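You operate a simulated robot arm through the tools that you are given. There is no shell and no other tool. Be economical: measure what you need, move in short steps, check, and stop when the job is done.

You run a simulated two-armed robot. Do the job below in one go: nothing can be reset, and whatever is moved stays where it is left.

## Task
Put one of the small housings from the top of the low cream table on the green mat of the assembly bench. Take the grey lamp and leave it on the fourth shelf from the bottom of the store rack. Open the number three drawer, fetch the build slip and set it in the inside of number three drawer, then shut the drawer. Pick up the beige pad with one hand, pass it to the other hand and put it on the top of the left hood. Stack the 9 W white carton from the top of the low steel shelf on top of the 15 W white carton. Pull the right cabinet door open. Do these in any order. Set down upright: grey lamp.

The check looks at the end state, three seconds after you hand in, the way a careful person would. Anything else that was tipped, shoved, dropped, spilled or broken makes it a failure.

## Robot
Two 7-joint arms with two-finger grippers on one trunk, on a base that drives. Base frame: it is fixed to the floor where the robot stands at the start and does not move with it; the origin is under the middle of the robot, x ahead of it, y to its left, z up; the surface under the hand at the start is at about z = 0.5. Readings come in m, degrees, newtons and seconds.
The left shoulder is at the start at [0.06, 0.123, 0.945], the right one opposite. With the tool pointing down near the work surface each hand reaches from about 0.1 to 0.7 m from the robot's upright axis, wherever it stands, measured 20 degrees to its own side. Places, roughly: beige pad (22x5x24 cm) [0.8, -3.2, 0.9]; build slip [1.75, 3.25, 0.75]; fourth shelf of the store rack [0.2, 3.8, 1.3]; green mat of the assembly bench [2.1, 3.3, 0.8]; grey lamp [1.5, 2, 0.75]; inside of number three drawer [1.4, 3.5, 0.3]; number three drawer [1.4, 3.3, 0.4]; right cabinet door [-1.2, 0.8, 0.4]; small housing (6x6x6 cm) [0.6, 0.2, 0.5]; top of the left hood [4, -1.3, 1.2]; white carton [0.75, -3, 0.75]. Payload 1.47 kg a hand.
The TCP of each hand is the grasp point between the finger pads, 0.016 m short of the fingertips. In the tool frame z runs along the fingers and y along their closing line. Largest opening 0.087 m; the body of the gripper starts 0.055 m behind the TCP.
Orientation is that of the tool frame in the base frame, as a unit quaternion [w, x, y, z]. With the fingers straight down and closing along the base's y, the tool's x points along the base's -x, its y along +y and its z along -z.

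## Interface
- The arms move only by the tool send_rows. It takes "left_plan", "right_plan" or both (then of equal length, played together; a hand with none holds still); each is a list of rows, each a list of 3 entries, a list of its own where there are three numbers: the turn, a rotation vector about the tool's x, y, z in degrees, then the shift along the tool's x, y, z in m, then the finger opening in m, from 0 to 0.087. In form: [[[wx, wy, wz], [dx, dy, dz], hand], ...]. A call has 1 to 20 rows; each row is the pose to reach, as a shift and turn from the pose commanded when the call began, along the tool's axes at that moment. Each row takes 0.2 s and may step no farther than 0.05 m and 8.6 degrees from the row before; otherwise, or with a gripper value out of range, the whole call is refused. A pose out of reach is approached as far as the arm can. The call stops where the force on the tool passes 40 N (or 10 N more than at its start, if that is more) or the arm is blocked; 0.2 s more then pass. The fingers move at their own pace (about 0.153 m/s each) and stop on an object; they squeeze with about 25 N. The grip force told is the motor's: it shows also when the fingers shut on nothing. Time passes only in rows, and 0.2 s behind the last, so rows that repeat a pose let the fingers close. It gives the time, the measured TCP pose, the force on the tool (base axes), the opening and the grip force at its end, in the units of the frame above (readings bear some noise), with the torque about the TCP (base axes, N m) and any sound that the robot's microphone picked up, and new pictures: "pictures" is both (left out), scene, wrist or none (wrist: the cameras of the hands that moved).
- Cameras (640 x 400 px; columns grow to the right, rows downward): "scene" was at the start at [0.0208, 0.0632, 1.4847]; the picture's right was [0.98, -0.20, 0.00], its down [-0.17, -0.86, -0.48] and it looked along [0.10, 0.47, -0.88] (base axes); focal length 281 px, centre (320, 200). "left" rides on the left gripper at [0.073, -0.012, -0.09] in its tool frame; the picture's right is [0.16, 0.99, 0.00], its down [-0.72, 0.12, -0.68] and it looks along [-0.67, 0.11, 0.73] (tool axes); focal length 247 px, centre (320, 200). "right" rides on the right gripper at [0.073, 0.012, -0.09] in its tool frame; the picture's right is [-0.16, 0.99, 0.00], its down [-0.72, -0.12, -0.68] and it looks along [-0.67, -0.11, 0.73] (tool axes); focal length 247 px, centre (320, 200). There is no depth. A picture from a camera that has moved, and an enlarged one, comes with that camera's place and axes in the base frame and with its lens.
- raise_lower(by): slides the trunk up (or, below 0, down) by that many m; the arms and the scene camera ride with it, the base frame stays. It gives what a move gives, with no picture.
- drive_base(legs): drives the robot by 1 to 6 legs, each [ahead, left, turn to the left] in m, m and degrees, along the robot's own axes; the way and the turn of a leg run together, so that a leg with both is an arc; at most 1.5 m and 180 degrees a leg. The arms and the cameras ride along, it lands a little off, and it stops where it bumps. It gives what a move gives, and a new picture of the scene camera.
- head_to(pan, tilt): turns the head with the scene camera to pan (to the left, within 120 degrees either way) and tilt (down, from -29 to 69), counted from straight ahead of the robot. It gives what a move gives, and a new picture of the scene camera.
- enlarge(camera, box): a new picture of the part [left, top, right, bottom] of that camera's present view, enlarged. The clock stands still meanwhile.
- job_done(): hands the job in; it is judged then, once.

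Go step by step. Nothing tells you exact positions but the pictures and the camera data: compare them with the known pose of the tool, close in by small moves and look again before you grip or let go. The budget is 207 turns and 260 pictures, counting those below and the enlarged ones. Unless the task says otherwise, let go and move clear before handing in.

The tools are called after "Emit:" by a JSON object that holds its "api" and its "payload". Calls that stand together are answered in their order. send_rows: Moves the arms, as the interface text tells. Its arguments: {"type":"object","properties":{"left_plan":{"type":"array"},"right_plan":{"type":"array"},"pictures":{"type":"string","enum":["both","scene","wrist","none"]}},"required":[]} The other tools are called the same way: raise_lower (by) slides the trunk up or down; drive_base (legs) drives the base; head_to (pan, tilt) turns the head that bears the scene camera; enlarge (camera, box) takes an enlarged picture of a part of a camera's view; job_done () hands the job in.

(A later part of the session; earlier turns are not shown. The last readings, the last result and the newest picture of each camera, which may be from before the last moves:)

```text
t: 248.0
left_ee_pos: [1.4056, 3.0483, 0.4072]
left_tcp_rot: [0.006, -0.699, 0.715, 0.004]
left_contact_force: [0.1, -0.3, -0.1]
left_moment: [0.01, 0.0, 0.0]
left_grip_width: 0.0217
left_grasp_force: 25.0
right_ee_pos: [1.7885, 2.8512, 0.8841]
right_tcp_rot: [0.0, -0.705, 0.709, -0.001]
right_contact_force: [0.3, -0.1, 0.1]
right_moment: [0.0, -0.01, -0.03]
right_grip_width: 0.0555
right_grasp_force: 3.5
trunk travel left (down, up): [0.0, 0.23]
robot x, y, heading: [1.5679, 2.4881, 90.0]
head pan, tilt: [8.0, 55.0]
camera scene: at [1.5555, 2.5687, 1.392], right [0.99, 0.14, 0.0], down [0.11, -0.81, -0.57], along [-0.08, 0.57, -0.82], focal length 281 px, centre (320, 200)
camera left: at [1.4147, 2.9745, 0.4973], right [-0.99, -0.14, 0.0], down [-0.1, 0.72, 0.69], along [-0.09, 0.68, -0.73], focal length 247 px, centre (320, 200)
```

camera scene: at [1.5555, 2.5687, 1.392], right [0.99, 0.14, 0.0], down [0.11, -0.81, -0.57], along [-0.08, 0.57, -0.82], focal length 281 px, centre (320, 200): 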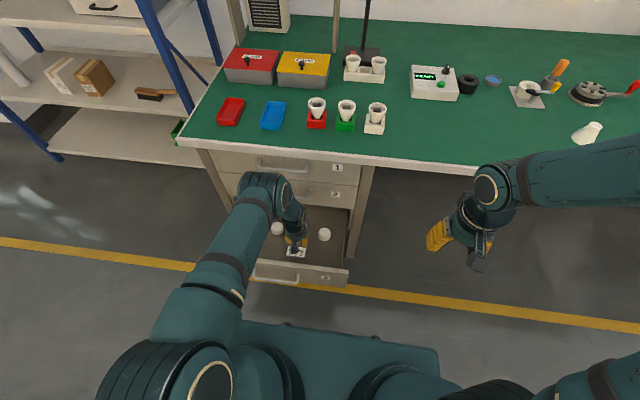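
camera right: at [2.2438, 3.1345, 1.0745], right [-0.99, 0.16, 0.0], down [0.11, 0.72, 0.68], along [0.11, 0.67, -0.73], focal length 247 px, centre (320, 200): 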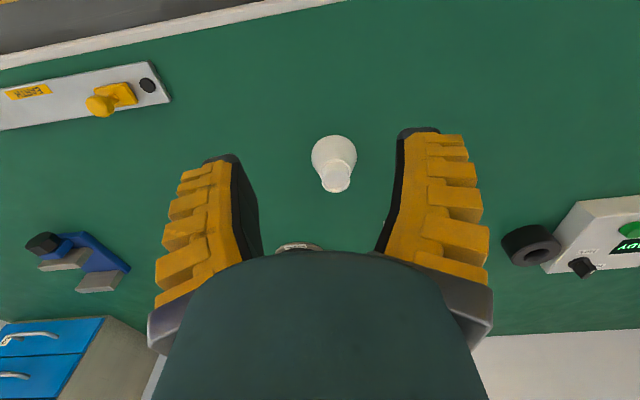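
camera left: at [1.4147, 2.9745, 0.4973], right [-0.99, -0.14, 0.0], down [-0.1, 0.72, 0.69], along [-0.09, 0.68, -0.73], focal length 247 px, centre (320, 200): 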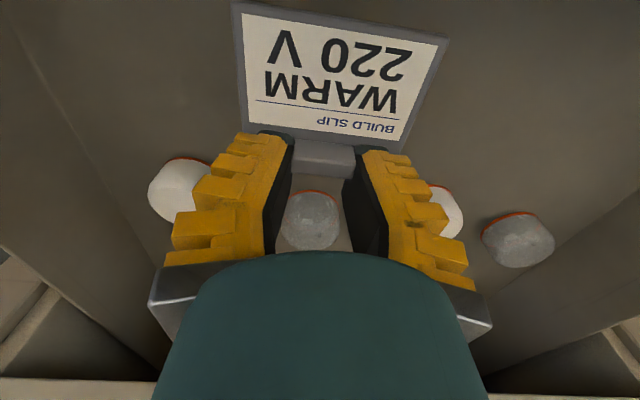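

Emit:
{"api": "send_rows", "payload": {"left_plan": [[[0, 0, 0], [0, 0, 0.01], 0.0], [[0, 0, 0], [0, 0, 0.018], 0.0], [[0, 0, 0], [0, 0, 0.024], 0.0], [[0, 0, 0], [0, 0, 0.03], 0.0], [[0, 0, 0], [0, 0, 0.036], 0.0], [[0, 0, 0], [0, 0, 0.042], 0.0]], "pictures": "wrist"}}

```text
t: 249.4
left_ee_pos: [1.4026, 3.0488, 0.3655]
left_tcp_rot: [0.004, -0.699, 0.715, 0.003]
left_contact_force: [0.6, -0.1, -0.6]
left_moment: [0.03, -0.05, 0.02]
left_grip_width: 0.0218
left_grasp_force: 25.1
right_ee_pos: [1.7883, 2.8522, 0.8832]
right_tcp_rot: [-0.001, -0.705, 0.709, 0.0]
right_contact_force: [0.0, -0.2, 0.0]
right_moment: [0.0, -0.02, 0.03]
right_grip_width: 0.0551
right_grasp_force: 3.6
trunk travel left (down, up): [0.0, 0.23]
robot x, y, heading: [1.5693, 2.4875, 89.7]
head pan, tilt: [8.0, 55.0]
camera left: at [1.4136, 2.9742, 0.4538], right [-0.99, -0.13, 0.0], down [-0.1, 0.72, 0.69], along [-0.09, 0.68, -0.73], focal length 247 px, centre (320, 200)
```

left: 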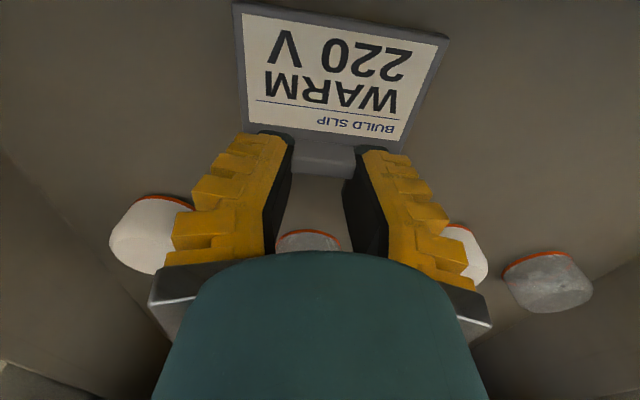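

Emit:
{"api": "send_rows", "payload": {"left_plan": [[[0, 0, 0], [0, 0, 0.005], 0.0], [[0, 0, 0], [0, 0, 0.009], 0.0], [[0, 0, 0], [0, 0, 0.013], 0.0], [[0, 0, 0], [0, 0, 0.013], 0.0]], "pictures": "none"}}

```text
t: 250.4
left_ee_pos: [1.4037, 3.0495, 0.354]
left_tcp_rot: [0.006, -0.699, 0.715, 0.004]
left_contact_force: [0.9, 0.4, 15.9]
left_moment: [-0.01, -0.01, 0.0]
left_grip_width: 0.0245
left_grasp_force: 25.2
right_ee_pos: [1.7888, 2.8497, 0.8839]
right_tcp_rot: [-0.001, -0.705, 0.709, 0.0]
right_contact_force: [0.4, -0.5, -0.9]
right_moment: [-0.01, -0.06, 0.01]
right_grip_width: 0.0553
right_grasp_force: 3.7
trunk travel left (down, up): [0.0, 0.23]
robot x, y, heading: [1.5672, 2.4856, 90.0]
head pan, tilt: [8.0, 55.0]
```

Contact with the drawer floor. Release the slip and rise straight up.

Emit:
{"api": "send_rows", "payload": {"left_plan": [[[0, 0, 0], [0, 0, -0.002], 0.05], [[0, 0, 0], [0, 0, -0.002], 0.05], [[0, 0, 0], [0, 0, -0.02], 0.05], [[0, 0, 0], [0, 0, -0.06], 0.05], [[0, 0, 0], [0, 0, -0.1], 0.05], [[0, 0, 0], [0, 0, -0.14], 0.05], [[0, 0, 0], [0, 0, -0.18], 0.05], [[0, 0, 0], [0.03, 0, -0.22], 0.05], [[0, 0, 0], [0.07, 0, -0.24], 0.05], [[0, 0, 0], [0.11, 0, -0.26], 0.05], [[0, 0, 0], [0.15, 0, -0.28], 0.05], [[0, 0, 0], [0.19, 0, -0.29], 0.05]], "pictures": "both"}}

```text
t: 253.0
left_ee_pos: [1.3984, 2.8559, 0.6405]
left_tcp_rot: [0.004, -0.698, 0.716, 0.003]
left_contact_force: [0.4, -0.9, 1.2]
left_moment: [-0.03, 0.0, 0.01]
left_grip_width: 0.0554
left_grasp_force: 3.2
right_ee_pos: [1.7887, 2.8503, 0.8836]
right_tcp_rot: [-0.001, -0.706, 0.708, -0.001]
right_contact_force: [0.3, 0.9, -0.3]
right_moment: [0.0, 0.0, -0.03]
right_grip_width: 0.0552
right_grasp_force: 3.6
trunk travel left (down, up): [0.0, 0.23]
robot x, y, heading: [1.5706, 2.4897, 89.9]
head pan, tilt: [8.0, 55.0]
camera scene: at [1.5555, 2.5684, 1.3921], right [0.99, 0.14, 0.0], down [0.11, -0.81, -0.57], along [-0.08, 0.57, -0.82], focal length 281 px, centre (320, 200)
camera left: at [1.4087, 2.7815, 0.7292], right [-0.99, -0.13, 0.0], down [-0.1, 0.72, 0.69], along [-0.09, 0.68, -0.73], focal length 247 px, centre (320, 200)
```

scene: 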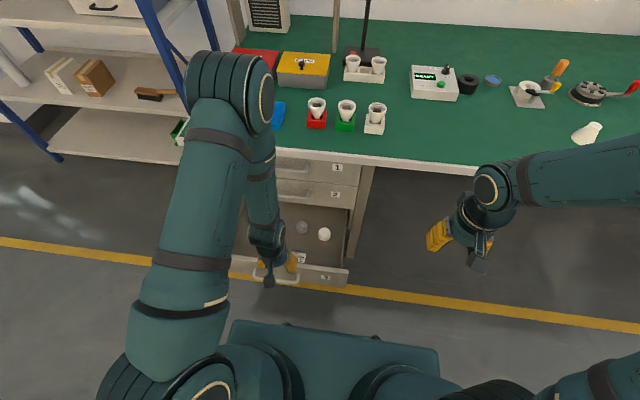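
left: 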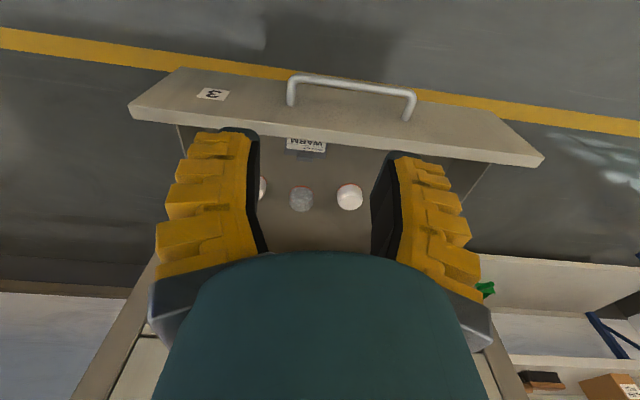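

The slip lies inside drawer 3. To shut it, I back up, lower the closed left fingers in front of the handle and push by driving forward.

Emit:
{"api": "drive_base", "payload": {"legs": [[-0.16, 0, 0]]}}

Emit:
{"api": "send_rows", "payload": {"left_plan": [[[0, 0, 0], [-0.04, 0.01, 0.02], 0.0], [[0, 0, 0], [-0.08, 0.02, 0.04], 0.0], [[0, 0, 0], [-0.12, 0.04, 0.06], 0.0], [[0, 0, 0], [-0.14, 0.045, 0.1], 0.0], [[0, 0, 0], [-0.14, 0.045, 0.14], 0.0], [[0, 0, 0], [-0.14, 0.045, 0.18], 0.0], [[0, 0, 0], [-0.14, 0.045, 0.22], 0.0], [[0, 0, 0], [-0.14, 0.045, 0.24], 0.0]], "pictures": "both"}}

```text
t: 254.4
left_ee_pos: [1.3974, 2.6947, 0.6401]
left_tcp_rot: [0.005, -0.7, 0.714, 0.003]
left_contact_force: [-0.2, -0.5, 0.1]
left_moment: [0.01, 0.0, 0.0]
left_grip_width: 0.0551
left_grasp_force: 3.6
right_ee_pos: [1.7882, 2.6895, 0.8827]
right_tcp_rot: [0.0, -0.706, 0.708, 0.0]
right_contact_force: [0.0, 0.1, 0.0]
right_moment: [0.0, 0.01, 0.0]
right_grip_width: 0.0552
right_grasp_force: 3.1
trunk travel left (down, up): [0.0, 0.23]
robot x, y, heading: [1.5635, 2.3268, 90.2]
head pan, tilt: [8.0, 55.0]
camera scene: at [1.5552, 2.4068, 1.3921], right [0.99, 0.14, 0.0], down [0.12, -0.81, -0.57], along [-0.08, 0.57, -0.82], focal length 281 px, centre (320, 200)
```

scene: 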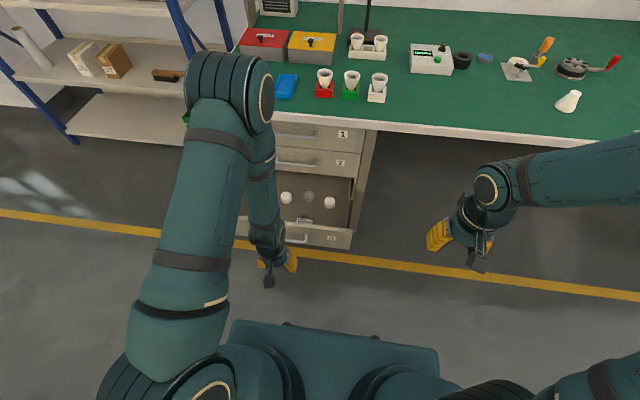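

```text
t: 256.2
left_ee_pos: [1.3534, 2.8398, 0.4002]
left_tcp_rot: [0.006, -0.701, 0.713, 0.003]
left_contact_force: [0.0, -0.4, -0.1]
left_moment: [-0.01, 0.04, 0.01]
left_grip_width: 0.0
left_grasp_force: 24.0
right_ee_pos: [1.7875, 2.6908, 0.8837]
right_tcp_rot: [-0.002, -0.707, 0.708, -0.001]
right_contact_force: [-0.5, -0.5, -0.5]
right_moment: [0.0, 0.04, 0.02]
right_grip_width: 0.0553
right_grasp_force: 3.6
trunk travel left (down, up): [0.0, 0.23]
robot x, y, heading: [1.566, 2.3296, 90.1]
head pan, tilt: [8.0, 55.0]
camera scene: at [1.5552, 2.4079, 1.3921], right [0.99, 0.14, 0.0], down [0.12, -0.81, -0.57], along [-0.08, 0.57, -0.82], focal length 281 px, centre (320, 200)
camera left: at [1.3659, 2.7653, 0.4897], right [-0.99, -0.14, 0.0], down [-0.1, 0.72, 0.69], along [-0.09, 0.68, -0.73], focal length 247 px, centre (320, 200)
```

scene: 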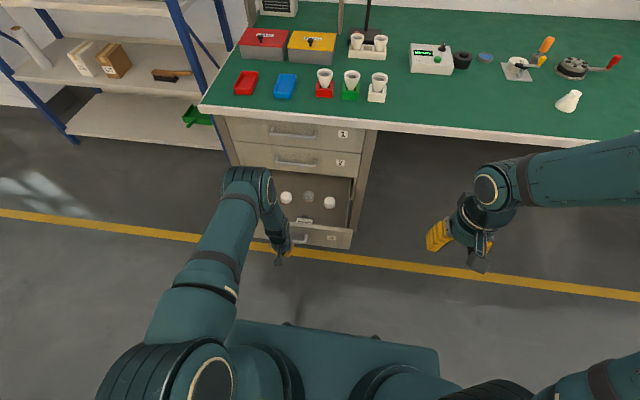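
left: 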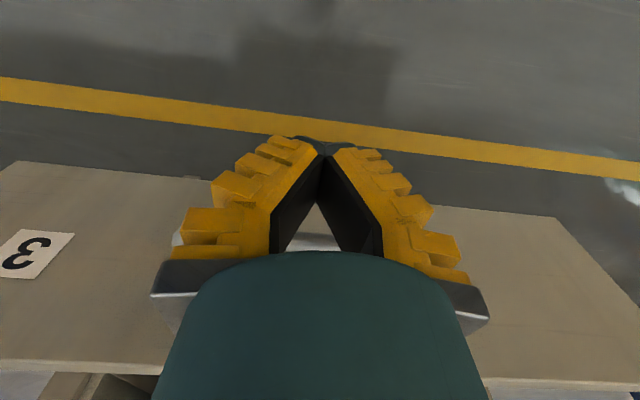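

Emit:
{"api": "drive_base", "payload": {"legs": [[0.15, 0, 0], [0.13, 0, 0]]}}

```text
t: 258.6
left_ee_pos: [1.3553, 3.1032, 0.3951]
left_tcp_rot: [-0.007, -0.701, 0.713, -0.009]
left_contact_force: [-0.8, -0.1, -0.2]
left_moment: [0.03, 0.01, -0.01]
left_grip_width: 0.0
left_grasp_force: 24.3
right_ee_pos: [1.7852, 2.9719, 0.8838]
right_tcp_rot: [0.001, 0.707, -0.707, -0.001]
right_contact_force: [0.3, -0.8, 0.5]
right_moment: [0.01, -0.01, -0.01]
right_grip_width: 0.0554
right_grasp_force: 3.9
trunk travel left (down, up): [0.0, 0.23]
robot x, y, heading: [1.5655, 2.6092, 90.3]
head pan, tilt: [8.0, 55.0]
stopped in leg 2: the robot was blocked; the commanded pose is now the measured one
camera scene: at [1.5545, 2.6875, 1.392], right [0.99, 0.14, 0.0], down [0.12, -0.81, -0.57], along [-0.08, 0.57, -0.82], focal length 281 px, centre (320, 200)
```

scene: 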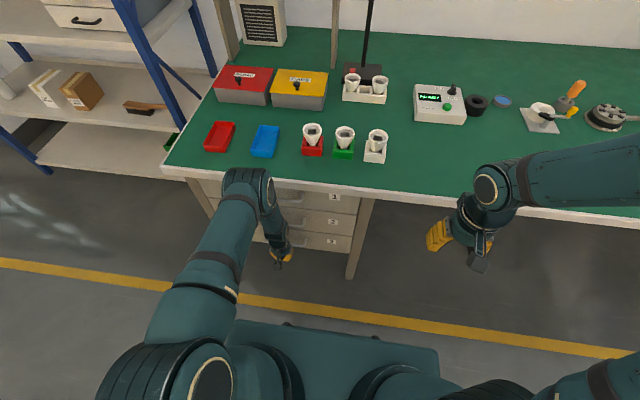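

Nearly shut; a last push with the arm.

Emit:
{"api": "send_rows", "payload": {"left_plan": [[[0, 0, 0], [-0.015, 0, 0], 0.0], [[0, 0, 0], [-0.03, 0, 0], 0.0], [[0, 0, 0], [-0.045, 0, 0], 0.0], [[0, 0, 0], [-0.055, 0, 0], 0.0]], "pictures": "wrist"}}

Emit:
{"api": "enlarge", "payload": {"camera": "scene", "box": [180, 150, 420, 300]}}

```text
t: 259.8
left_ee_pos: [1.3555, 3.0784, 0.3781]
left_tcp_rot: [-0.05, -0.702, 0.708, -0.061]
left_contact_force: [-0.8, 1.0, 0.8]
left_moment: [0.01, 0.0, -0.01]
left_grip_width: 0.0
left_grasp_force: 25.4
right_ee_pos: [1.7831, 2.9653, 0.8846]
right_tcp_rot: [-0.002, 0.71, -0.704, -0.003]
right_contact_force: [0.1, -1.1, 0.7]
right_moment: [0.04, 0.01, 0.0]
right_grip_width: 0.0552
right_grasp_force: 3.9
trunk travel left (down, up): [0.0, 0.23]
robot x, y, heading: [1.5646, 2.6049, 90.5]
head pan, tilt: [8.0, 55.0]
stopped in row 4 (left hand): the arm was blocked; the commanded pose is now the measured one
camera left: at [1.3656, 3.0201, 0.477], right [-0.99, -0.15, 0.01], down [-0.12, 0.82, 0.56], along [-0.09, 0.55, -0.83], focal length 247 px, centre (320, 200)
```

left: 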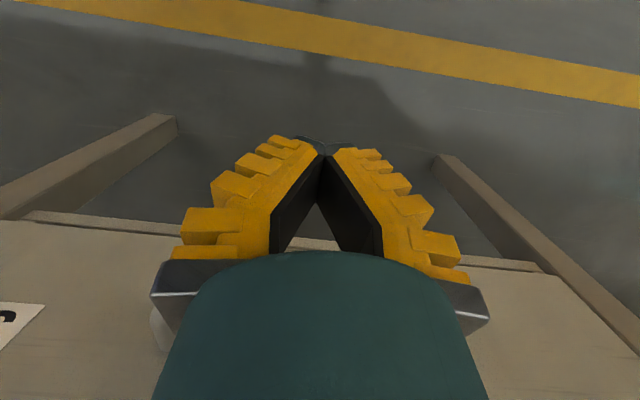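

```text
2.67 times, centred on (300, 225) of scene
camera zoom: at [1.5558, 2.6761, 1.3908], right [0.99, 0.15, 0.0], down [0.12, -0.81, -0.58], along [-0.09, 0.57, -0.82], focal length 748 px, centre (373, 133)
```

zoom: 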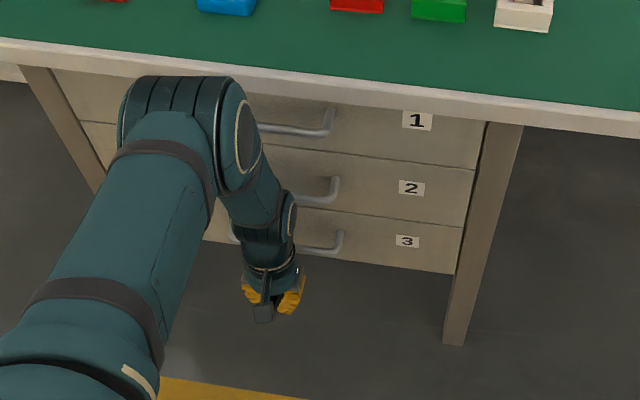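

Drawer 3 looks flush. I retract the hand, raise the trunk and back off to verify.

Emit:
{"api": "drive_base", "payload": {"legs": [[-0.25, 0, 0]]}}

Emit:
{"api": "raise_lower", "payload": {"by": 0.1}}

Emit:
{"api": "send_rows", "payload": {"left_plan": [[[0, 0, 0], [0, 0.02, -0.05], 0.02], [[0, 0, 0], [0, 0.05, -0.09], 0.02], [[0, 0, 0], [0, 0.08, -0.13], 0.02], [[0, 0, 0], [0, 0.1, -0.17], 0.02], [[0, 0, 0], [0, 0.12, -0.21], 0.02], [[0, 0, 0], [0, 0.14, -0.25], 0.02], [[0, 0, 0], [0, 0.16, -0.29], 0.02], [[0, 0, 0], [0.0, 0.18, -0.33], 0.02], [[0, 0, 0], [0.0, 0.2, -0.37], 0.02], [[0, 0, 0], [0.0, 0.2, -0.41], 0.02]], "pictures": "none"}}

Emit:
{"api": "enlarge", "payload": {"camera": "scene", "box": [180, 120, 420, 270]}}

```text
t: 261.6
left_ee_pos: [1.3596, 2.8479, 0.3799]
left_tcp_rot: [-0.046, -0.698, 0.712, -0.055]
left_contact_force: [-0.1, 0.5, -0.1]
left_moment: [0.03, 0.03, 0.0]
left_grip_width: 0.0
left_grasp_force: 25.2
right_ee_pos: [1.7875, 2.7225, 0.8837]
right_tcp_rot: [-0.001, 0.707, -0.707, 0.0]
right_contact_force: [0.3, 0.3, 0.2]
right_moment: [0.02, 0.0, 0.01]
right_grip_width: 0.0552
right_grasp_force: 4.3
trunk travel left (down, up): [0.0, 0.23]
robot x, y, heading: [1.5684, 2.3567, 90.1]
head pan, tilt: [8.0, 55.0]
camera scene: at [1.5558, 2.4368, 1.3921], right [0.99, 0.14, 0.0], down [0.12, -0.81, -0.57], along [-0.08, 0.57, -0.82], focal length 281 px, centre (320, 200)
```

scene: 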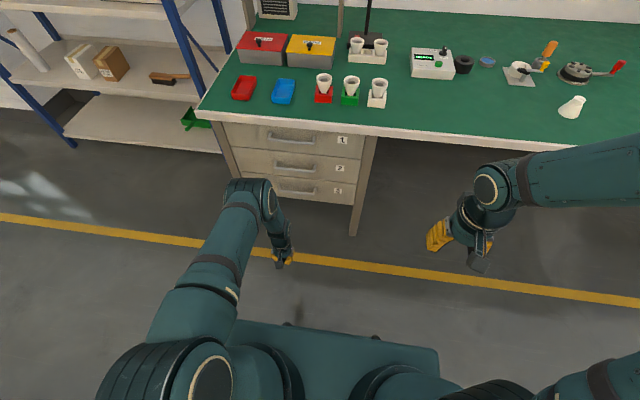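

```text
t: 262.9
left_ee_pos: [1.3592, 2.8458, 0.479]
left_tcp_rot: [-0.046, -0.699, 0.712, -0.056]
left_contact_force: [1.0, 0.6, -0.5]
left_moment: [-0.03, -0.01, 0.01]
left_grip_width: 0.0001
left_grasp_force: 25.0
right_ee_pos: [1.7873, 2.722, 0.9837]
right_tcp_rot: [-0.001, -0.707, 0.707, -0.001]
right_contact_force: [-0.7, -0.2, -1.3]
right_moment: [0.0, 0.0, -0.01]
right_grip_width: 0.0553
right_grasp_force: 3.9
trunk travel left (down, up): [-0.1, 0.13]
robot x, y, heading: [1.5715, 2.3578, 90.5]
head pan, tilt: [8.0, 55.0]
```

```text
refused: row 1 steps farther than a row can; nothing moved
```

```text
2.67 times, centred on (300, 195) of scene
camera zoom: at [1.5558, 2.4377, 1.4919], right [0.99, 0.14, 0.0], down [0.12, -0.81, -0.57], along [-0.08, 0.57, -0.82], focal length 748 px, centre (373, 213)
```

zoom: 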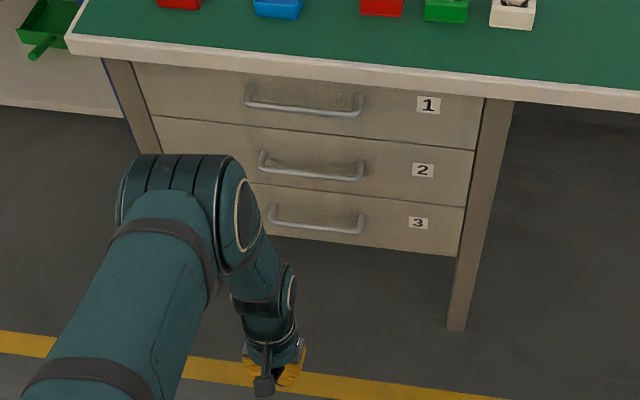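

Drawer is shut with the slip inside. Now I stow the left arm and look for the grey lamp behind me.

Emit:
{"api": "send_rows", "payload": {"left_plan": [[[-0.4, -4.1, -0.5], [0, 0.02, -0.04], 0.02], [[-0.8, -8.2, -1.0], [0, 0.04, -0.08], 0.02], [[-0.8, -8.2, -1.0], [0, 0.06, -0.12], 0.02], [[-0.8, -8.2, -1.0], [0, 0.06, -0.165], 0.02], [[-0.8, -8.2, -1.0], [0, 0.06, -0.21], 0.02], [[-0.8, -8.2, -1.0], [0, 0.06, -0.255], 0.02], [[-0.8, -8.2, -1.0], [0, 0.06, -0.3], 0.02], [[-0.8, -8.2, -1.0], [0.03, 0.06, -0.335], 0.02], [[-0.8, -8.2, -1.0], [0.06, 0.06, -0.37], 0.02], [[-0.8, -8.2, -1.0], [0.09, 0.06, -0.4], 0.02]], "pictures": "none"}}

Emit:
{"api": "drive_base", "payload": {"legs": [[0.2, 0, 0], [-0.1, 0, 90]]}}

Emit:
{"api": "head_to", "payload": {"pan": 90, "tilt": 45}}

```text
t: 265.1
left_ee_pos: [1.2945, 2.8116, 0.8862]
left_tcp_rot: [-0.001, 0.707, -0.707, 0.0]
left_contact_force: [0.1, -0.4, 0.2]
left_moment: [-0.02, -0.02, 0.02]
left_grip_width: 0.0264
left_grasp_force: 4.8
right_ee_pos: [1.7868, 2.7205, 0.9842]
right_tcp_rot: [-0.001, -0.707, 0.707, 0.0]
right_contact_force: [-0.5, -0.5, 0.6]
right_moment: [0.0, -0.01, -0.03]
right_grip_width: 0.0553
right_grasp_force: 3.6
trunk travel left (down, up): [-0.1, 0.13]
robot x, y, heading: [1.5643, 2.3551, 90.1]
head pan, tilt: [8.0, 55.0]
```

```text
t: 270.6
left_ee_pos: [1.181, 2.2095, 0.8862]
left_tcp_rot: [0.0, 1.0, 0.01, 0.0]
left_contact_force: [-0.1, 0.4, -0.1]
left_moment: [0.01, -0.03, 0.01]
left_grip_width: 0.0265
left_grasp_force: 4.2
right_ee_pos: [1.2641, 2.7043, 0.9837]
right_tcp_rot: [0.0, 1.0, 0.009, 0.0]
right_contact_force: [-0.4, 0.3, -0.4]
right_moment: [0.0, 0.01, 0.0]
right_grip_width: 0.0552
right_grasp_force: 4.4
trunk travel left (down, up): [-0.1, 0.13]
robot x, y, heading: [1.6336, 2.4915, -178.8]
head pan, tilt: [8.0, 55.0]
camera scene: at [1.549, 2.4804, 1.492], right [-0.16, 0.99, 0.0], down [0.81, 0.13, -0.57], along [-0.57, -0.09, -0.82], focal length 281 px, centre (320, 200)
```

scene: 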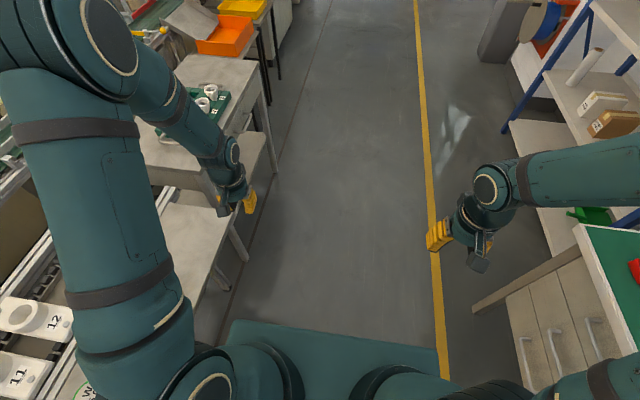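

```text
t: 272.1
left_ee_pos: [1.1806, 2.2098, 0.8862]
left_tcp_rot: [0.0, 1.0, 0.009, 0.0]
left_contact_force: [-0.5, 0.2, 0.4]
left_moment: [0.01, 0.03, -0.01]
left_grip_width: 0.0263
left_grasp_force: 5.0
right_ee_pos: [1.2636, 2.7049, 0.9843]
right_tcp_rot: [0.0, 1.0, 0.009, 0.0]
right_contact_force: [0.3, -0.5, 0.0]
right_moment: [0.02, -0.03, 0.02]
right_grip_width: 0.0552
right_grasp_force: 4.5
trunk travel left (down, up): [-0.1, 0.13]
robot x, y, heading: [1.6342, 2.4914, -178.9]
head pan, tilt: [90.0, 45.0]
camera scene: at [1.6218, 2.4108, 1.5055], right [-1.0, -0.02, 0.0], down [-0.02, 0.71, -0.71], along [0.02, -0.71, -0.71], focal length 281 px, centre (320, 200)
```

scene: 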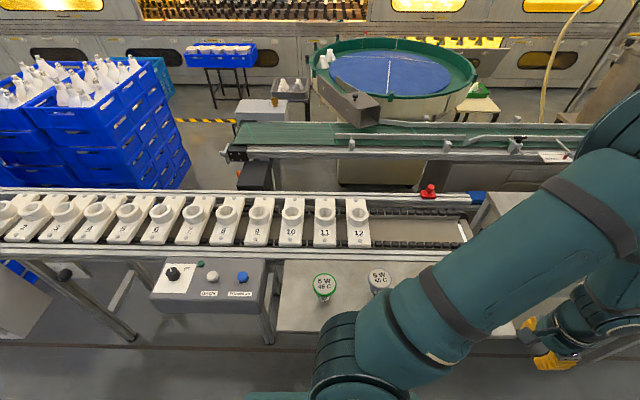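

The grey lamp is on the white side table beside the conveyor, next to a green-rimmed one. I turn to face it.

Emit:
{"api": "drive_base", "payload": {"legs": [[0.1, -0.13, 0], [0, 0, 90]]}}

Emit:
{"api": "head_to", "payload": {"pan": 0, "tilt": 50}}

Emit:
{"api": "enlarge", "payload": {"camera": "scene", "box": [200, 100, 440, 250]}}

```text
t: 277.8
left_ee_pos: [1.8232, 2.1763, 0.886]
left_tcp_rot: [0.0, 0.695, 0.719, 0.0]
left_contact_force: [0.1, 0.1, 0.4]
left_moment: [0.05, 0.02, 0.02]
left_grip_width: 0.0264
left_grasp_force: 4.7
right_ee_pos: [1.3256, 2.251, 0.9827]
right_tcp_rot: [0.0, 0.694, 0.72, -0.001]
right_contact_force: [-0.1, 0.1, 0.3]
right_moment: [-0.01, -0.02, 0.01]
right_grip_width: 0.0554
right_grasp_force: 3.5
trunk travel left (down, up): [-0.1, 0.13]
robot x, y, heading: [1.5325, 2.6237, -87.9]
head pan, tilt: [90.0, 45.0]
camera scene: at [1.6107, 2.6157, 1.5055], right [0.04, -1.0, 0.0], down [-0.71, -0.03, -0.71], along [0.71, 0.03, -0.71], focal length 281 px, centre (320, 200)
```

scene: 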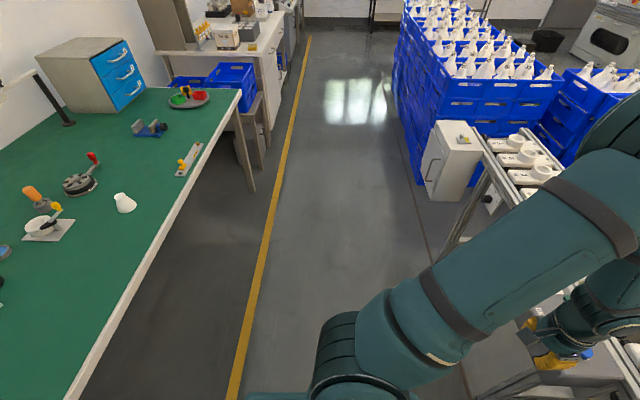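

```text
t: 279.4
left_ee_pos: [1.8222, 2.1772, 0.8862]
left_tcp_rot: [-0.001, 0.694, 0.72, 0.0]
left_contact_force: [-0.4, -0.5, 1.1]
left_moment: [0.04, -0.02, 0.0]
left_grip_width: 0.0265
left_grasp_force: 5.0
right_ee_pos: [1.3263, 2.2513, 0.9835]
right_tcp_rot: [-0.001, 0.694, 0.72, 0.0]
right_contact_force: [0.5, -1.1, 0.3]
right_moment: [0.02, -0.01, 0.01]
right_grip_width: 0.0554
right_grasp_force: 3.8
trunk travel left (down, up): [-0.1, 0.13]
robot x, y, heading: [1.5274, 2.6216, -87.4]
head pan, tilt: [0.0, 50.0]
camera scene: at [1.5325, 2.5354, 1.4986], right [-1.0, -0.04, 0.0], down [-0.03, 0.77, -0.64], along [0.03, -0.64, -0.77], focal length 281 px, centre (320, 200)
```

scene: 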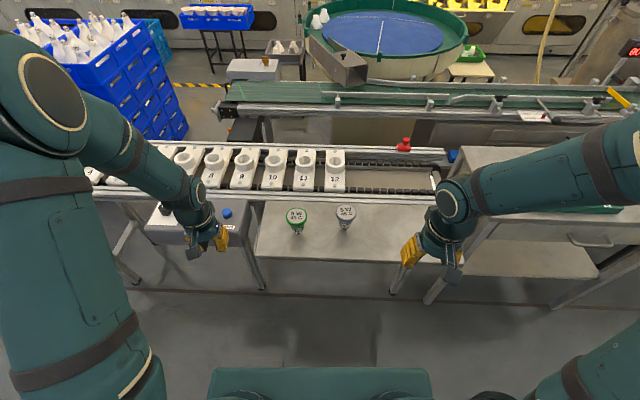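

```text
2.67 times, centred on (320, 175) of scene
camera zoom: at [1.5325, 2.5354, 1.4986], right [-1.0, -0.04, 0.0], down [-0.03, 0.77, -0.64], along [0.03, -0.64, -0.77], focal length 748 px, centre (320, 267)
```

zoom: 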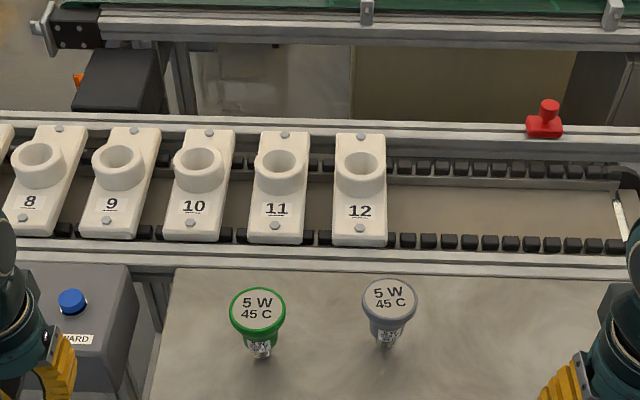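

The grey lamp stands upright at about (1.483, 2.05), table top z ≈ 0.775, head top z ≈ 0.86. For the rack shelf I'll grip it with the hand pitched 50° forward; I move the right hand to a pre-grasp pose.

Emit:
{"api": "send_rows", "payload": {"right_plan": [[[0, -8.33, 0], [-0.019, 0.025, 0.0], 0.08], [[0, -16.67, 0], [-0.038, 0.05, 0.01], 0.08], [[0, -25, 0], [-0.057, 0.076, 0.02], 0.08], [[0, -33.3, 0], [-0.076, 0.101, 0.03], 0.08], [[0, -41.7, 0], [-0.095, 0.127, 0.045], 0.08], [[0, -50, 0], [-0.115, 0.153, 0.06], 0.08]], "pictures": "both"}}

Emit:
{"api": "enlarge", "payload": {"camera": "scene", "box": [240, 150, 440, 275]}}

```text
t: 280.8
left_ee_pos: [1.8231, 2.1771, 0.8858]
left_tcp_rot: [0.0, 0.694, 0.72, -0.001]
left_contact_force: [0.5, 0.9, -0.3]
left_moment: [0.0, -0.01, 0.03]
left_grip_width: 0.0264
left_grasp_force: 4.5
right_ee_pos: [1.4845, 2.1416, 0.9242]
right_tcp_rot: [0.305, 0.627, 0.654, -0.294]
right_contact_force: [0.5, 1.0, -1.0]
right_moment: [0.0, -0.01, -0.04]
right_grip_width: 0.0818
right_grasp_force: 0.6
trunk travel left (down, up): [-0.1, 0.13]
robot x, y, heading: [1.5317, 2.6251, -87.8]
head pan, tilt: [0.0, 50.0]
camera scene: at [1.5337, 2.5358, 1.4986], right [-1.0, -0.04, 0.0], down [-0.03, 0.77, -0.64], along [0.03, -0.64, -0.77], focal length 281 px, centre (320, 200)
camera right: at [1.4901, 2.2584, 0.9264], right [0.99, -0.06, 0.12], down [-0.12, 0.05, 0.99], along [-0.07, -1.0, 0.04], focal length 247 px, centre (320, 200)
```

scene: 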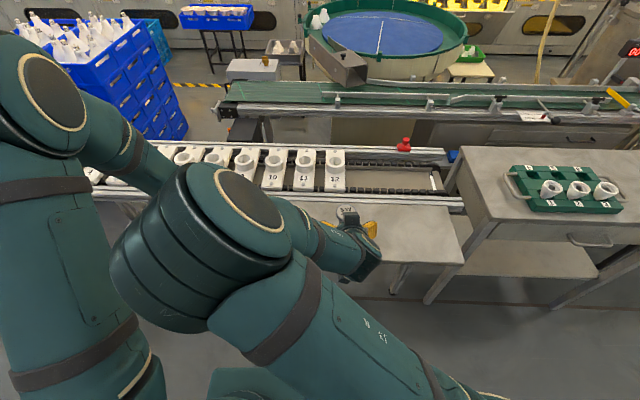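
right: 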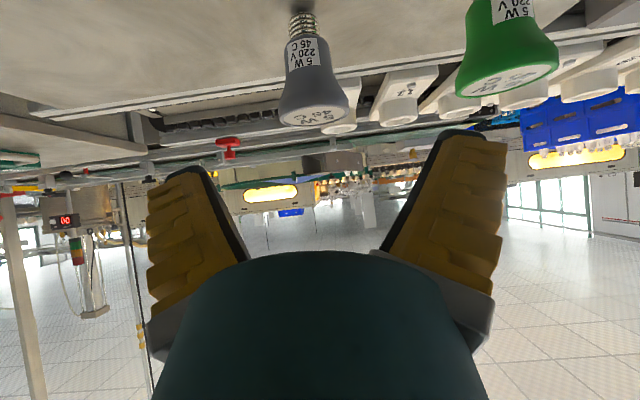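

```text
3.20 times, centred on (340, 212) of scene
camera zoom: at [1.5337, 2.5358, 1.4986], right [-1.0, -0.04, 0.0], down [-0.03, 0.77, -0.64], along [0.03, -0.64, -0.77], focal length 898 px, centre (256, 160)
```

zoom: 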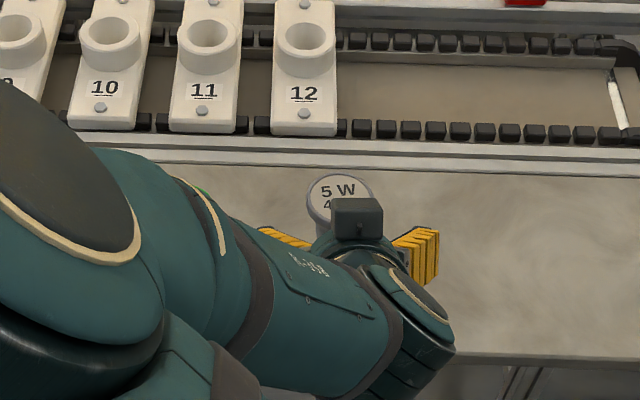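

Emit:
{"api": "enlarge", "payload": {"camera": "right", "box": [240, 0, 400, 100]}}

```text
4.00 times, centred on (320, 50) of right
camera zoom: at [1.4901, 2.2584, 0.9264], right [0.99, -0.06, 0.12], down [-0.12, 0.05, 0.99], along [-0.07, -1.0, 0.04], focal length 988 px, centre (320, 800)
```

zoom: 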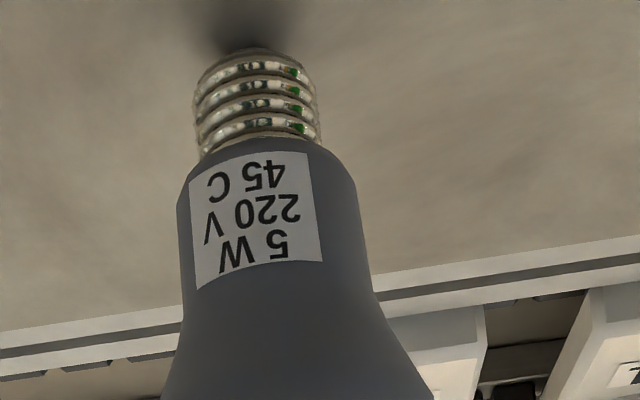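

Lamp shape is clear: a 3.9 cm cylindrical body (z 0.797–0.826) under the wider head. I approach along the 50° line, and stop near for a check before closing.

Emit:
{"api": "send_rows", "payload": {"right_plan": [[[0, 0, 0], [0.0243, -0.0065, 0.0], 0.082], [[0, 0, 0], [0.0243, -0.0065, 0.04], 0.082], [[0, 0, 0], [0.0243, -0.0065, 0.08], 0.082], [[0, 0, 0], [0.0243, -0.0065, 0.11], 0.082]], "pictures": "wrist"}}

Emit:
{"api": "enlarge", "payload": {"camera": "scene", "box": [280, 170, 400, 245]}}

```text
t: 281.8
left_ee_pos: [1.8218, 2.1766, 0.8852]
left_tcp_rot: [0.0, 0.694, 0.72, 0.0]
left_contact_force: [-0.4, 0.0, 0.2]
left_moment: [0.02, -0.03, -0.01]
left_grip_width: 0.0263
left_grasp_force: 4.5
right_ee_pos: [1.4799, 2.0737, 0.8328]
right_tcp_rot: [0.304, 0.629, 0.653, -0.293]
right_contact_force: [-0.2, 0.3, -0.2]
right_moment: [0.0, 0.0, 0.02]
right_grip_width: 0.0832
right_grasp_force: 0.3
trunk travel left (down, up): [-0.1, 0.13]
robot x, y, heading: [1.5323, 2.6239, -87.8]
head pan, tilt: [0.0, 50.0]
camera right: at [1.4859, 2.19, 0.8352], right [0.99, -0.07, 0.12], down [-0.12, 0.05, 0.99], along [-0.07, -1.0, 0.04], focal length 247 px, centre (320, 200)
```

right: 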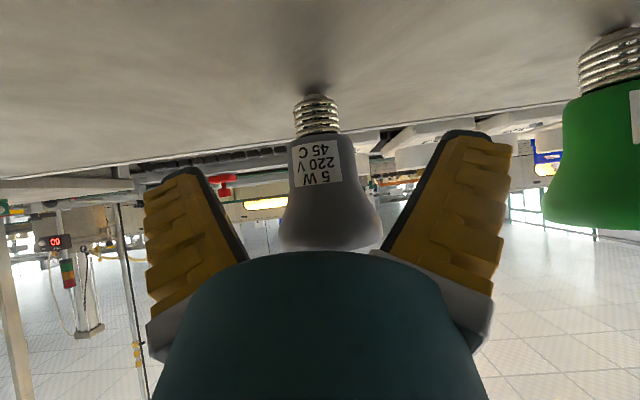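

```text
5.33 times, centred on (340, 208) of scene
camera zoom: at [1.5322, 2.5347, 1.4985], right [-1.0, -0.04, 0.0], down [-0.03, 0.77, -0.64], along [0.03, -0.64, -0.77], focal length 1497 px, centre (213, 160)
```

zoom: 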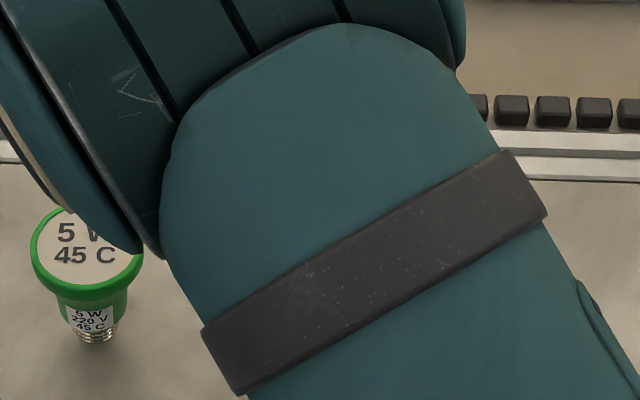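

Refined: lamp axis y ≈ 2.052, table at z ≈ 0.784. Advance 2.8 cm and close.

Emit:
{"api": "send_rows", "payload": {"right_plan": [[[0, 0, 0], [0.0, 0.0, 0.015], 0.082], [[0, 0, 0], [0.0, 0.0, 0.028], 0.082], [[0, 0, 0], [0.0, 0.0, 0.028], 0.06], [[0, 0, 0], [0.0, 0.0, 0.028], 0.04], [[0, 0, 0], [0.0, 0.0, 0.028], 0.02], [[0, 0, 0], [0.0, 0.0, 0.028], 0.0], [[0, 0, 0], [0.0, 0.0, 0.028], 0.0]], "pictures": "wrist"}}

```text
t: 283.4
left_ee_pos: [1.8227, 2.1774, 0.886]
left_tcp_rot: [-0.001, 0.694, 0.72, 0.0]
left_contact_force: [0.2, -0.4, -0.4]
left_moment: [-0.01, -0.05, 0.02]
left_grip_width: 0.0265
left_grasp_force: 4.6
right_ee_pos: [1.4794, 2.0515, 0.8163]
right_tcp_rot: [0.304, 0.63, 0.652, -0.293]
right_contact_force: [-0.2, 0.0, -0.4]
right_moment: [-0.04, 0.0, -0.01]
right_grip_width: 0.0345
right_grasp_force: 25.1
trunk travel left (down, up): [-0.1, 0.13]
robot x, y, heading: [1.531, 2.6234, -87.7]
head pan, tilt: [0.0, 50.0]
camera right: at [1.486, 2.1677, 0.8185], right [0.99, -0.07, 0.12], down [-0.12, 0.05, 0.99], along [-0.07, -1.0, 0.04], focal length 247 px, centre (320, 200)
```

right: 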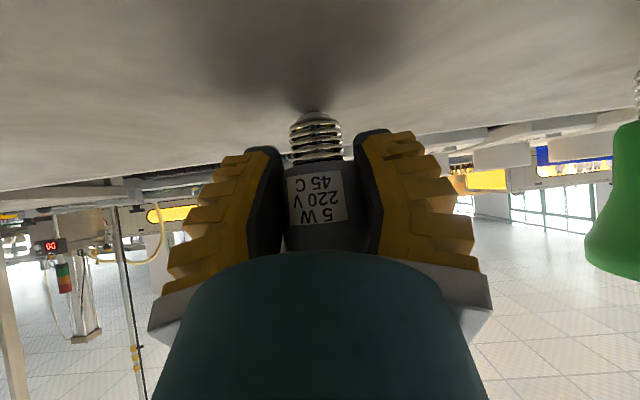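

Lamp gripped by its body. Lift straight up and retract.

Emit:
{"api": "send_rows", "payload": {"right_plan": [[[0, 0, 0], [-0.015, 0, -0.013], 0.0], [[0, 0, 0], [-0.046, 0, -0.039], 0.0], [[0, 0, 0], [-0.077, 0, -0.064], 0.0], [[0, 0, 0], [-0.107, 0, -0.09], 0.0], [[0, 0, 0], [-0.107, 0, -0.13], 0.0]], "pictures": "both"}}

```text
t: 284.6
left_ee_pos: [1.8223, 2.1784, 0.8851]
left_tcp_rot: [0.0, 0.694, 0.72, -0.001]
left_contact_force: [0.0, -0.2, 0.3]
left_moment: [0.0, 0.0, 0.03]
left_grip_width: 0.0265
left_grasp_force: 4.8
right_ee_pos: [1.4765, 2.084, 0.9812]
right_tcp_rot: [0.305, 0.63, 0.652, -0.294]
right_contact_force: [-0.1, 0.0, -0.8]
right_moment: [0.0, -0.02, 0.01]
right_grip_width: 0.0341
right_grasp_force: 24.6
trunk travel left (down, up): [-0.1, 0.13]
robot x, y, heading: [1.5272, 2.621, -87.6]
head pan, tilt: [0.0, 50.0]
camera scene: at [1.5322, 2.5367, 1.4987], right [-1.0, -0.04, 0.0], down [-0.03, 0.76, -0.64], along [0.03, -0.64, -0.77], focal length 281 px, centre (320, 200)
camera right: at [1.4831, 2.2, 0.9842], right [0.99, -0.07, 0.12], down [-0.12, 0.05, 0.99], along [-0.07, -1.0, 0.04], focal length 247 px, centre (320, 200)
```

scene: 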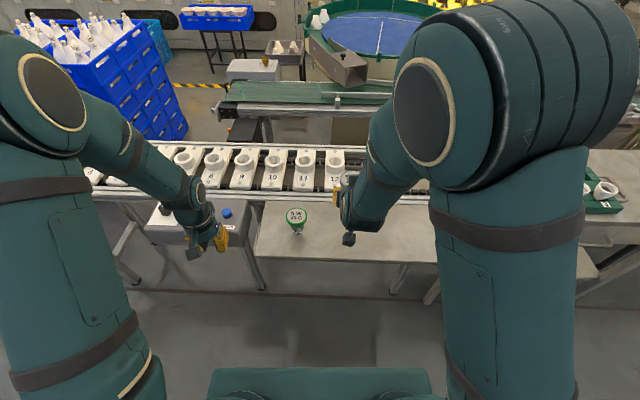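
right: 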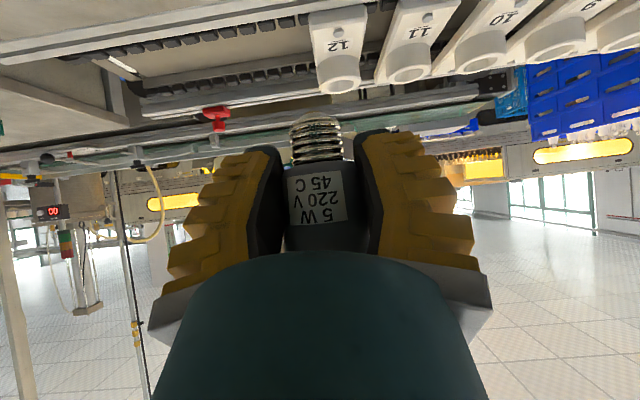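

Emit:
{"api": "send_rows", "payload": {"right_plan": [[[0, 0, 0], [0.027, 0, -0.033], 0.0], [[0, 0, 0], [0.054, 0, -0.065], 0.0], [[0, 0, 0], [0.082, 0, -0.098], 0.0], [[0, 0, 0], [0.1, -0.02, -0.14], 0.0], [[0, 0, 0], [0.1, -0.05, -0.16], 0.0]], "left_plan": [[[0, 0, 0], [0.03, 0, -0.02], 0.02], [[0, 0, 0], [0.06, 0, -0.04], 0.02], [[0, 0, 0], [0.09, -0.02, -0.06], 0.02], [[0, 0, 0], [0.1, -0.05, -0.08], 0.02], [[0, 0, 0], [0.1, -0.08, -0.1], 0.02]], "pictures": "none"}}

Emit:
{"api": "drive_base", "payload": {"legs": [[0, 0, -90], [1.27, 0, 0], [0, 0, -91]]}}

Emit:
{"api": "head_to", "payload": {"pan": 0, "tilt": 10}}

```text
t: 285.8
left_ee_pos: [1.7379, 2.2769, 0.9858]
left_tcp_rot: [0.001, 0.694, 0.72, 0.001]
left_contact_force: [0.4, 0.9, -0.2]
left_moment: [-0.01, -0.01, 0.0]
left_grip_width: 0.0267
left_grasp_force: 5.0
right_ee_pos: [1.4732, 2.1673, 1.0251]
right_tcp_rot: [0.303, 0.63, 0.652, -0.292]
right_contact_force: [-1.3, 0.8, -0.6]
right_moment: [-0.03, -0.03, -0.01]
right_grip_width: 0.0337
right_grasp_force: 24.7
right hand out of reach, approached as far as the arm can: row 2, 3, 4, 5
trunk travel left (down, up): [-0.1, 0.13]
robot x, y, heading: [1.5302, 2.6211, -87.7]
head pan, tilt: [0.0, 50.0]
```

```text
t: 300.1
left_ee_pos: [0.0672, 2.9564, 0.984]
left_tcp_rot: [0.001, -0.698, 0.717, 0.0]
left_contact_force: [-0.8, 0.7, -0.5]
left_moment: [0.01, -0.02, 0.01]
left_grip_width: 0.0264
left_grasp_force: 4.9
right_ee_pos: [0.3389, 3.0482, 1.0253]
right_tcp_rot: [0.302, -0.632, 0.65, 0.294]
right_contact_force: [0.0, -0.3, -0.1]
right_moment: [-0.05, -0.01, 0.01]
right_grip_width: 0.033
right_grasp_force: 25.1
trunk travel left (down, up): [-0.1, 0.13]
robot x, y, heading: [0.2564, 2.5933, 88.8]
head pan, tilt: [0.0, 50.0]
camera scene: at [0.2536, 2.6809, 1.4985], right [1.0, -0.02, 0.0], down [-0.02, -0.77, -0.64], along [0.01, 0.64, -0.77], focal length 281 px, centre (320, 200)
```

scene: 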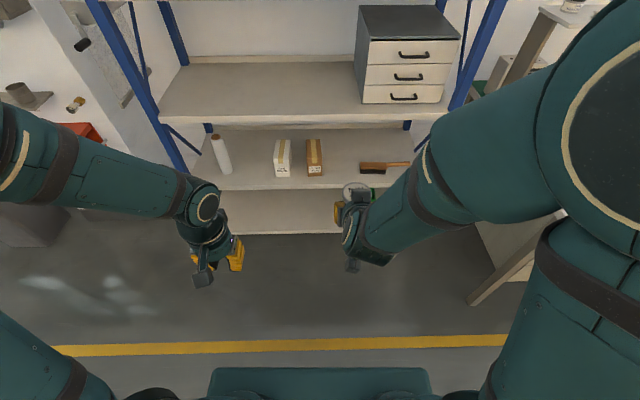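

```text
t: 301.1
left_ee_pos: [0.0665, 2.9554, 0.986]
left_tcp_rot: [0.0, -0.698, 0.716, 0.0]
left_contact_force: [-0.1, 0.9, -0.2]
left_moment: [-0.01, -0.02, -0.04]
left_grip_width: 0.0265
left_grasp_force: 4.6
right_ee_pos: [0.3384, 3.0476, 1.0247]
right_tcp_rot: [0.302, -0.632, 0.65, 0.295]
right_contact_force: [0.4, 0.1, -1.2]
right_moment: [-0.03, 0.0, -0.01]
right_grip_width: 0.0328
right_grasp_force: 25.1
trunk travel left (down, up): [-0.1, 0.13]
robot x, y, heading: [0.2527, 2.5947, 88.7]
head pan, tilt: [0.0, 10.0]
camera scene: at [0.2539, 2.6969, 1.5603], right [1.0, -0.02, 0.0], down [0.0, -0.17, -0.98], along [0.02, 0.98, -0.17], focal length 281 px, centre (320, 200)
```

scene: 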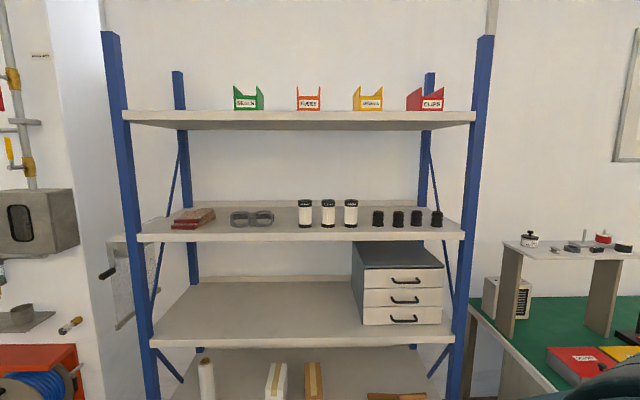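

The fourth shelf is the one with the jars and goggles. I raise the trunk fully to see its surface and free space.

Emit:
{"api": "raise_lower", "payload": {"by": 0.13}}

Emit:
{"api": "head_to", "payload": {"pan": 0, "tilt": 22}}

Emit:
{"api": "enlarge", "payload": {"camera": "scene", "box": [100, 80, 500, 330]}}

```text
t: 302.7
left_ee_pos: [0.0673, 2.9561, 1.1144]
left_tcp_rot: [0.0, -0.698, 0.716, -0.001]
left_contact_force: [0.5, -0.3, 0.3]
left_moment: [0.01, 0.0, 0.01]
left_grip_width: 0.0267
left_grasp_force: 4.5
right_ee_pos: [0.3383, 3.0483, 1.1557]
right_tcp_rot: [0.302, -0.632, 0.65, 0.294]
right_contact_force: [-0.4, 0.5, -0.9]
right_moment: [0.02, -0.03, 0.0]
right_grip_width: 0.0328
right_grasp_force: 25.3
trunk travel left (down, up): [-0.23, 0.0]
robot x, y, heading: [0.2516, 2.5948, 88.7]
head pan, tilt: [0.0, 10.0]
```

```text
t: 303.4
left_ee_pos: [0.066, 2.9554, 1.1153]
left_tcp_rot: [-0.001, -0.698, 0.716, 0.0]
left_contact_force: [0.1, -0.2, 0.1]
left_moment: [-0.02, -0.04, 0.04]
left_grip_width: 0.0267
left_grasp_force: 4.7
right_ee_pos: [0.3385, 3.0477, 1.1552]
right_tcp_rot: [0.303, -0.632, 0.65, 0.294]
right_contact_force: [0.2, -0.9, -1.0]
right_moment: [0.01, 0.01, -0.01]
right_grip_width: 0.0328
right_grasp_force: 25.1
trunk travel left (down, up): [-0.23, 0.0]
robot x, y, heading: [0.253, 2.5952, 88.7]
head pan, tilt: [0.0, 22.0]
camera scene: at [0.2539, 2.6966, 1.6709], right [1.0, -0.02, 0.0], down [-0.01, -0.37, -0.93], along [0.02, 0.93, -0.37], focal length 281 px, centre (320, 200)
```

scene: 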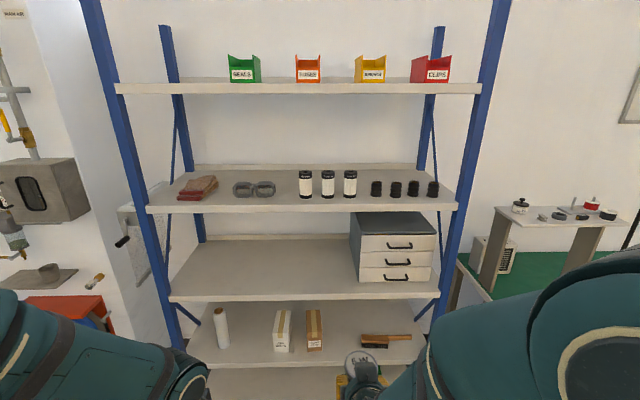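

```text
1.60 times, centred on (300, 205) of scene
camera zoom: at [0.2539, 2.6966, 1.6709], right [1.0, -0.02, 0.0], down [-0.01, -0.37, -0.93], along [0.02, 0.93, -0.37], focal length 449 px, centre (352, 192)
```

zoom: 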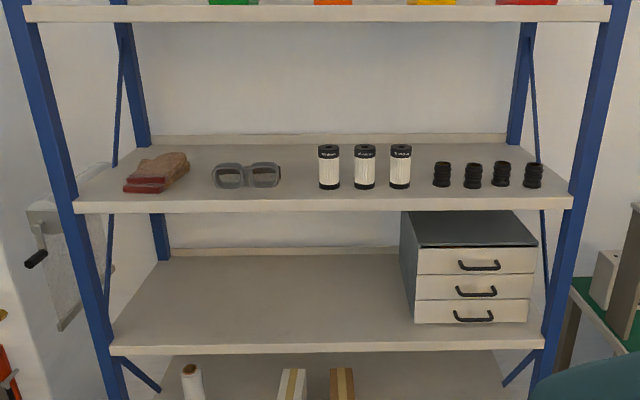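

Shelf 4's top is at z ≈ 1.286, front edge y ≈ 3.60; objects start at y ≈ 3.675. A good spot is x ≈ 0.15, y ≈ 3.65, between goggles and jars. I raise the lamp and drive closer.

Emit:
{"api": "send_rows", "payload": {"right_plan": [[[0, 0, 0], [-0.031, 0, -0.026], 0.0], [[0, 0, 0], [-0.061, 0, -0.052], 0.0], [[0, 0, 0], [-0.092, 0, -0.077], 0.0], [[0, 0, 0], [-0.122, 0, -0.103], 0.0], [[0, 0, 0], [-0.168, 0, -0.115], 0.0]], "pictures": "none"}}

Emit:
{"api": "drive_base", "payload": {"legs": [[0, 0.19, 1.3], [0.38, 0, 0]]}}

```text
t: 304.6
left_ee_pos: [0.066, 2.9572, 1.1144]
left_tcp_rot: [0.0, -0.697, 0.717, 0.0]
left_contact_force: [-0.5, 0.3, -0.3]
left_moment: [-0.04, 0.03, 0.01]
left_grip_width: 0.0263
left_grasp_force: 4.5
right_ee_pos: [0.3381, 3.0691, 1.358]
right_tcp_rot: [0.302, -0.632, 0.65, 0.293]
right_contact_force: [0.3, 0.3, -0.6]
right_moment: [0.0, 0.0, -0.02]
right_grip_width: 0.0329
right_grasp_force: 24.9
trunk travel left (down, up): [-0.23, 0.0]
robot x, y, heading: [0.2546, 2.5933, 88.6]
head pan, tilt: [0.0, 22.0]
```

```text
t: 308.9
left_ee_pos: [-0.1348, 3.3315, 1.1144]
left_tcp_rot: [0.0, 0.708, -0.706, 0.001]
left_contact_force: [-0.3, 0.1, 0.5]
left_moment: [0.01, 0.0, -0.03]
left_grip_width: 0.0264
left_grasp_force: 5.2
right_ee_pos: [0.1333, 3.4521, 1.359]
right_tcp_rot: [-0.298, 0.642, -0.64, -0.298]
right_contact_force: [0.7, 0.0, -0.5]
right_moment: [0.01, -0.02, -0.02]
right_grip_width: 0.0325
right_grasp_force: 25.1
trunk travel left (down, up): [-0.23, 0.0]
robot x, y, heading: [0.063, 2.9741, 90.4]
head pan, tilt: [0.0, 22.0]
camera scene: at [0.0597, 3.0792, 1.6709], right [1.0, 0.01, 0.0], down [0.0, -0.37, -0.93], along [-0.01, 0.93, -0.37], focal length 281 px, centre (320, 200)
```

scene: 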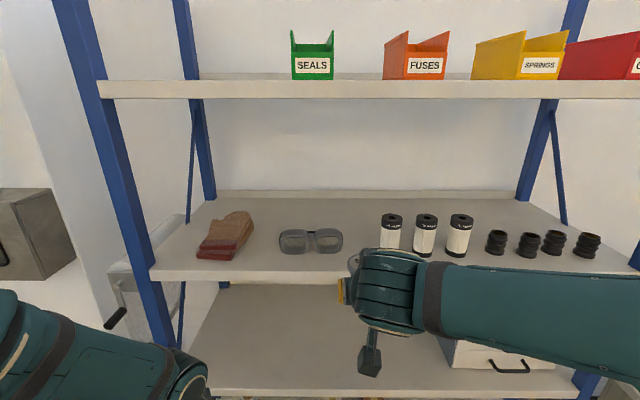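

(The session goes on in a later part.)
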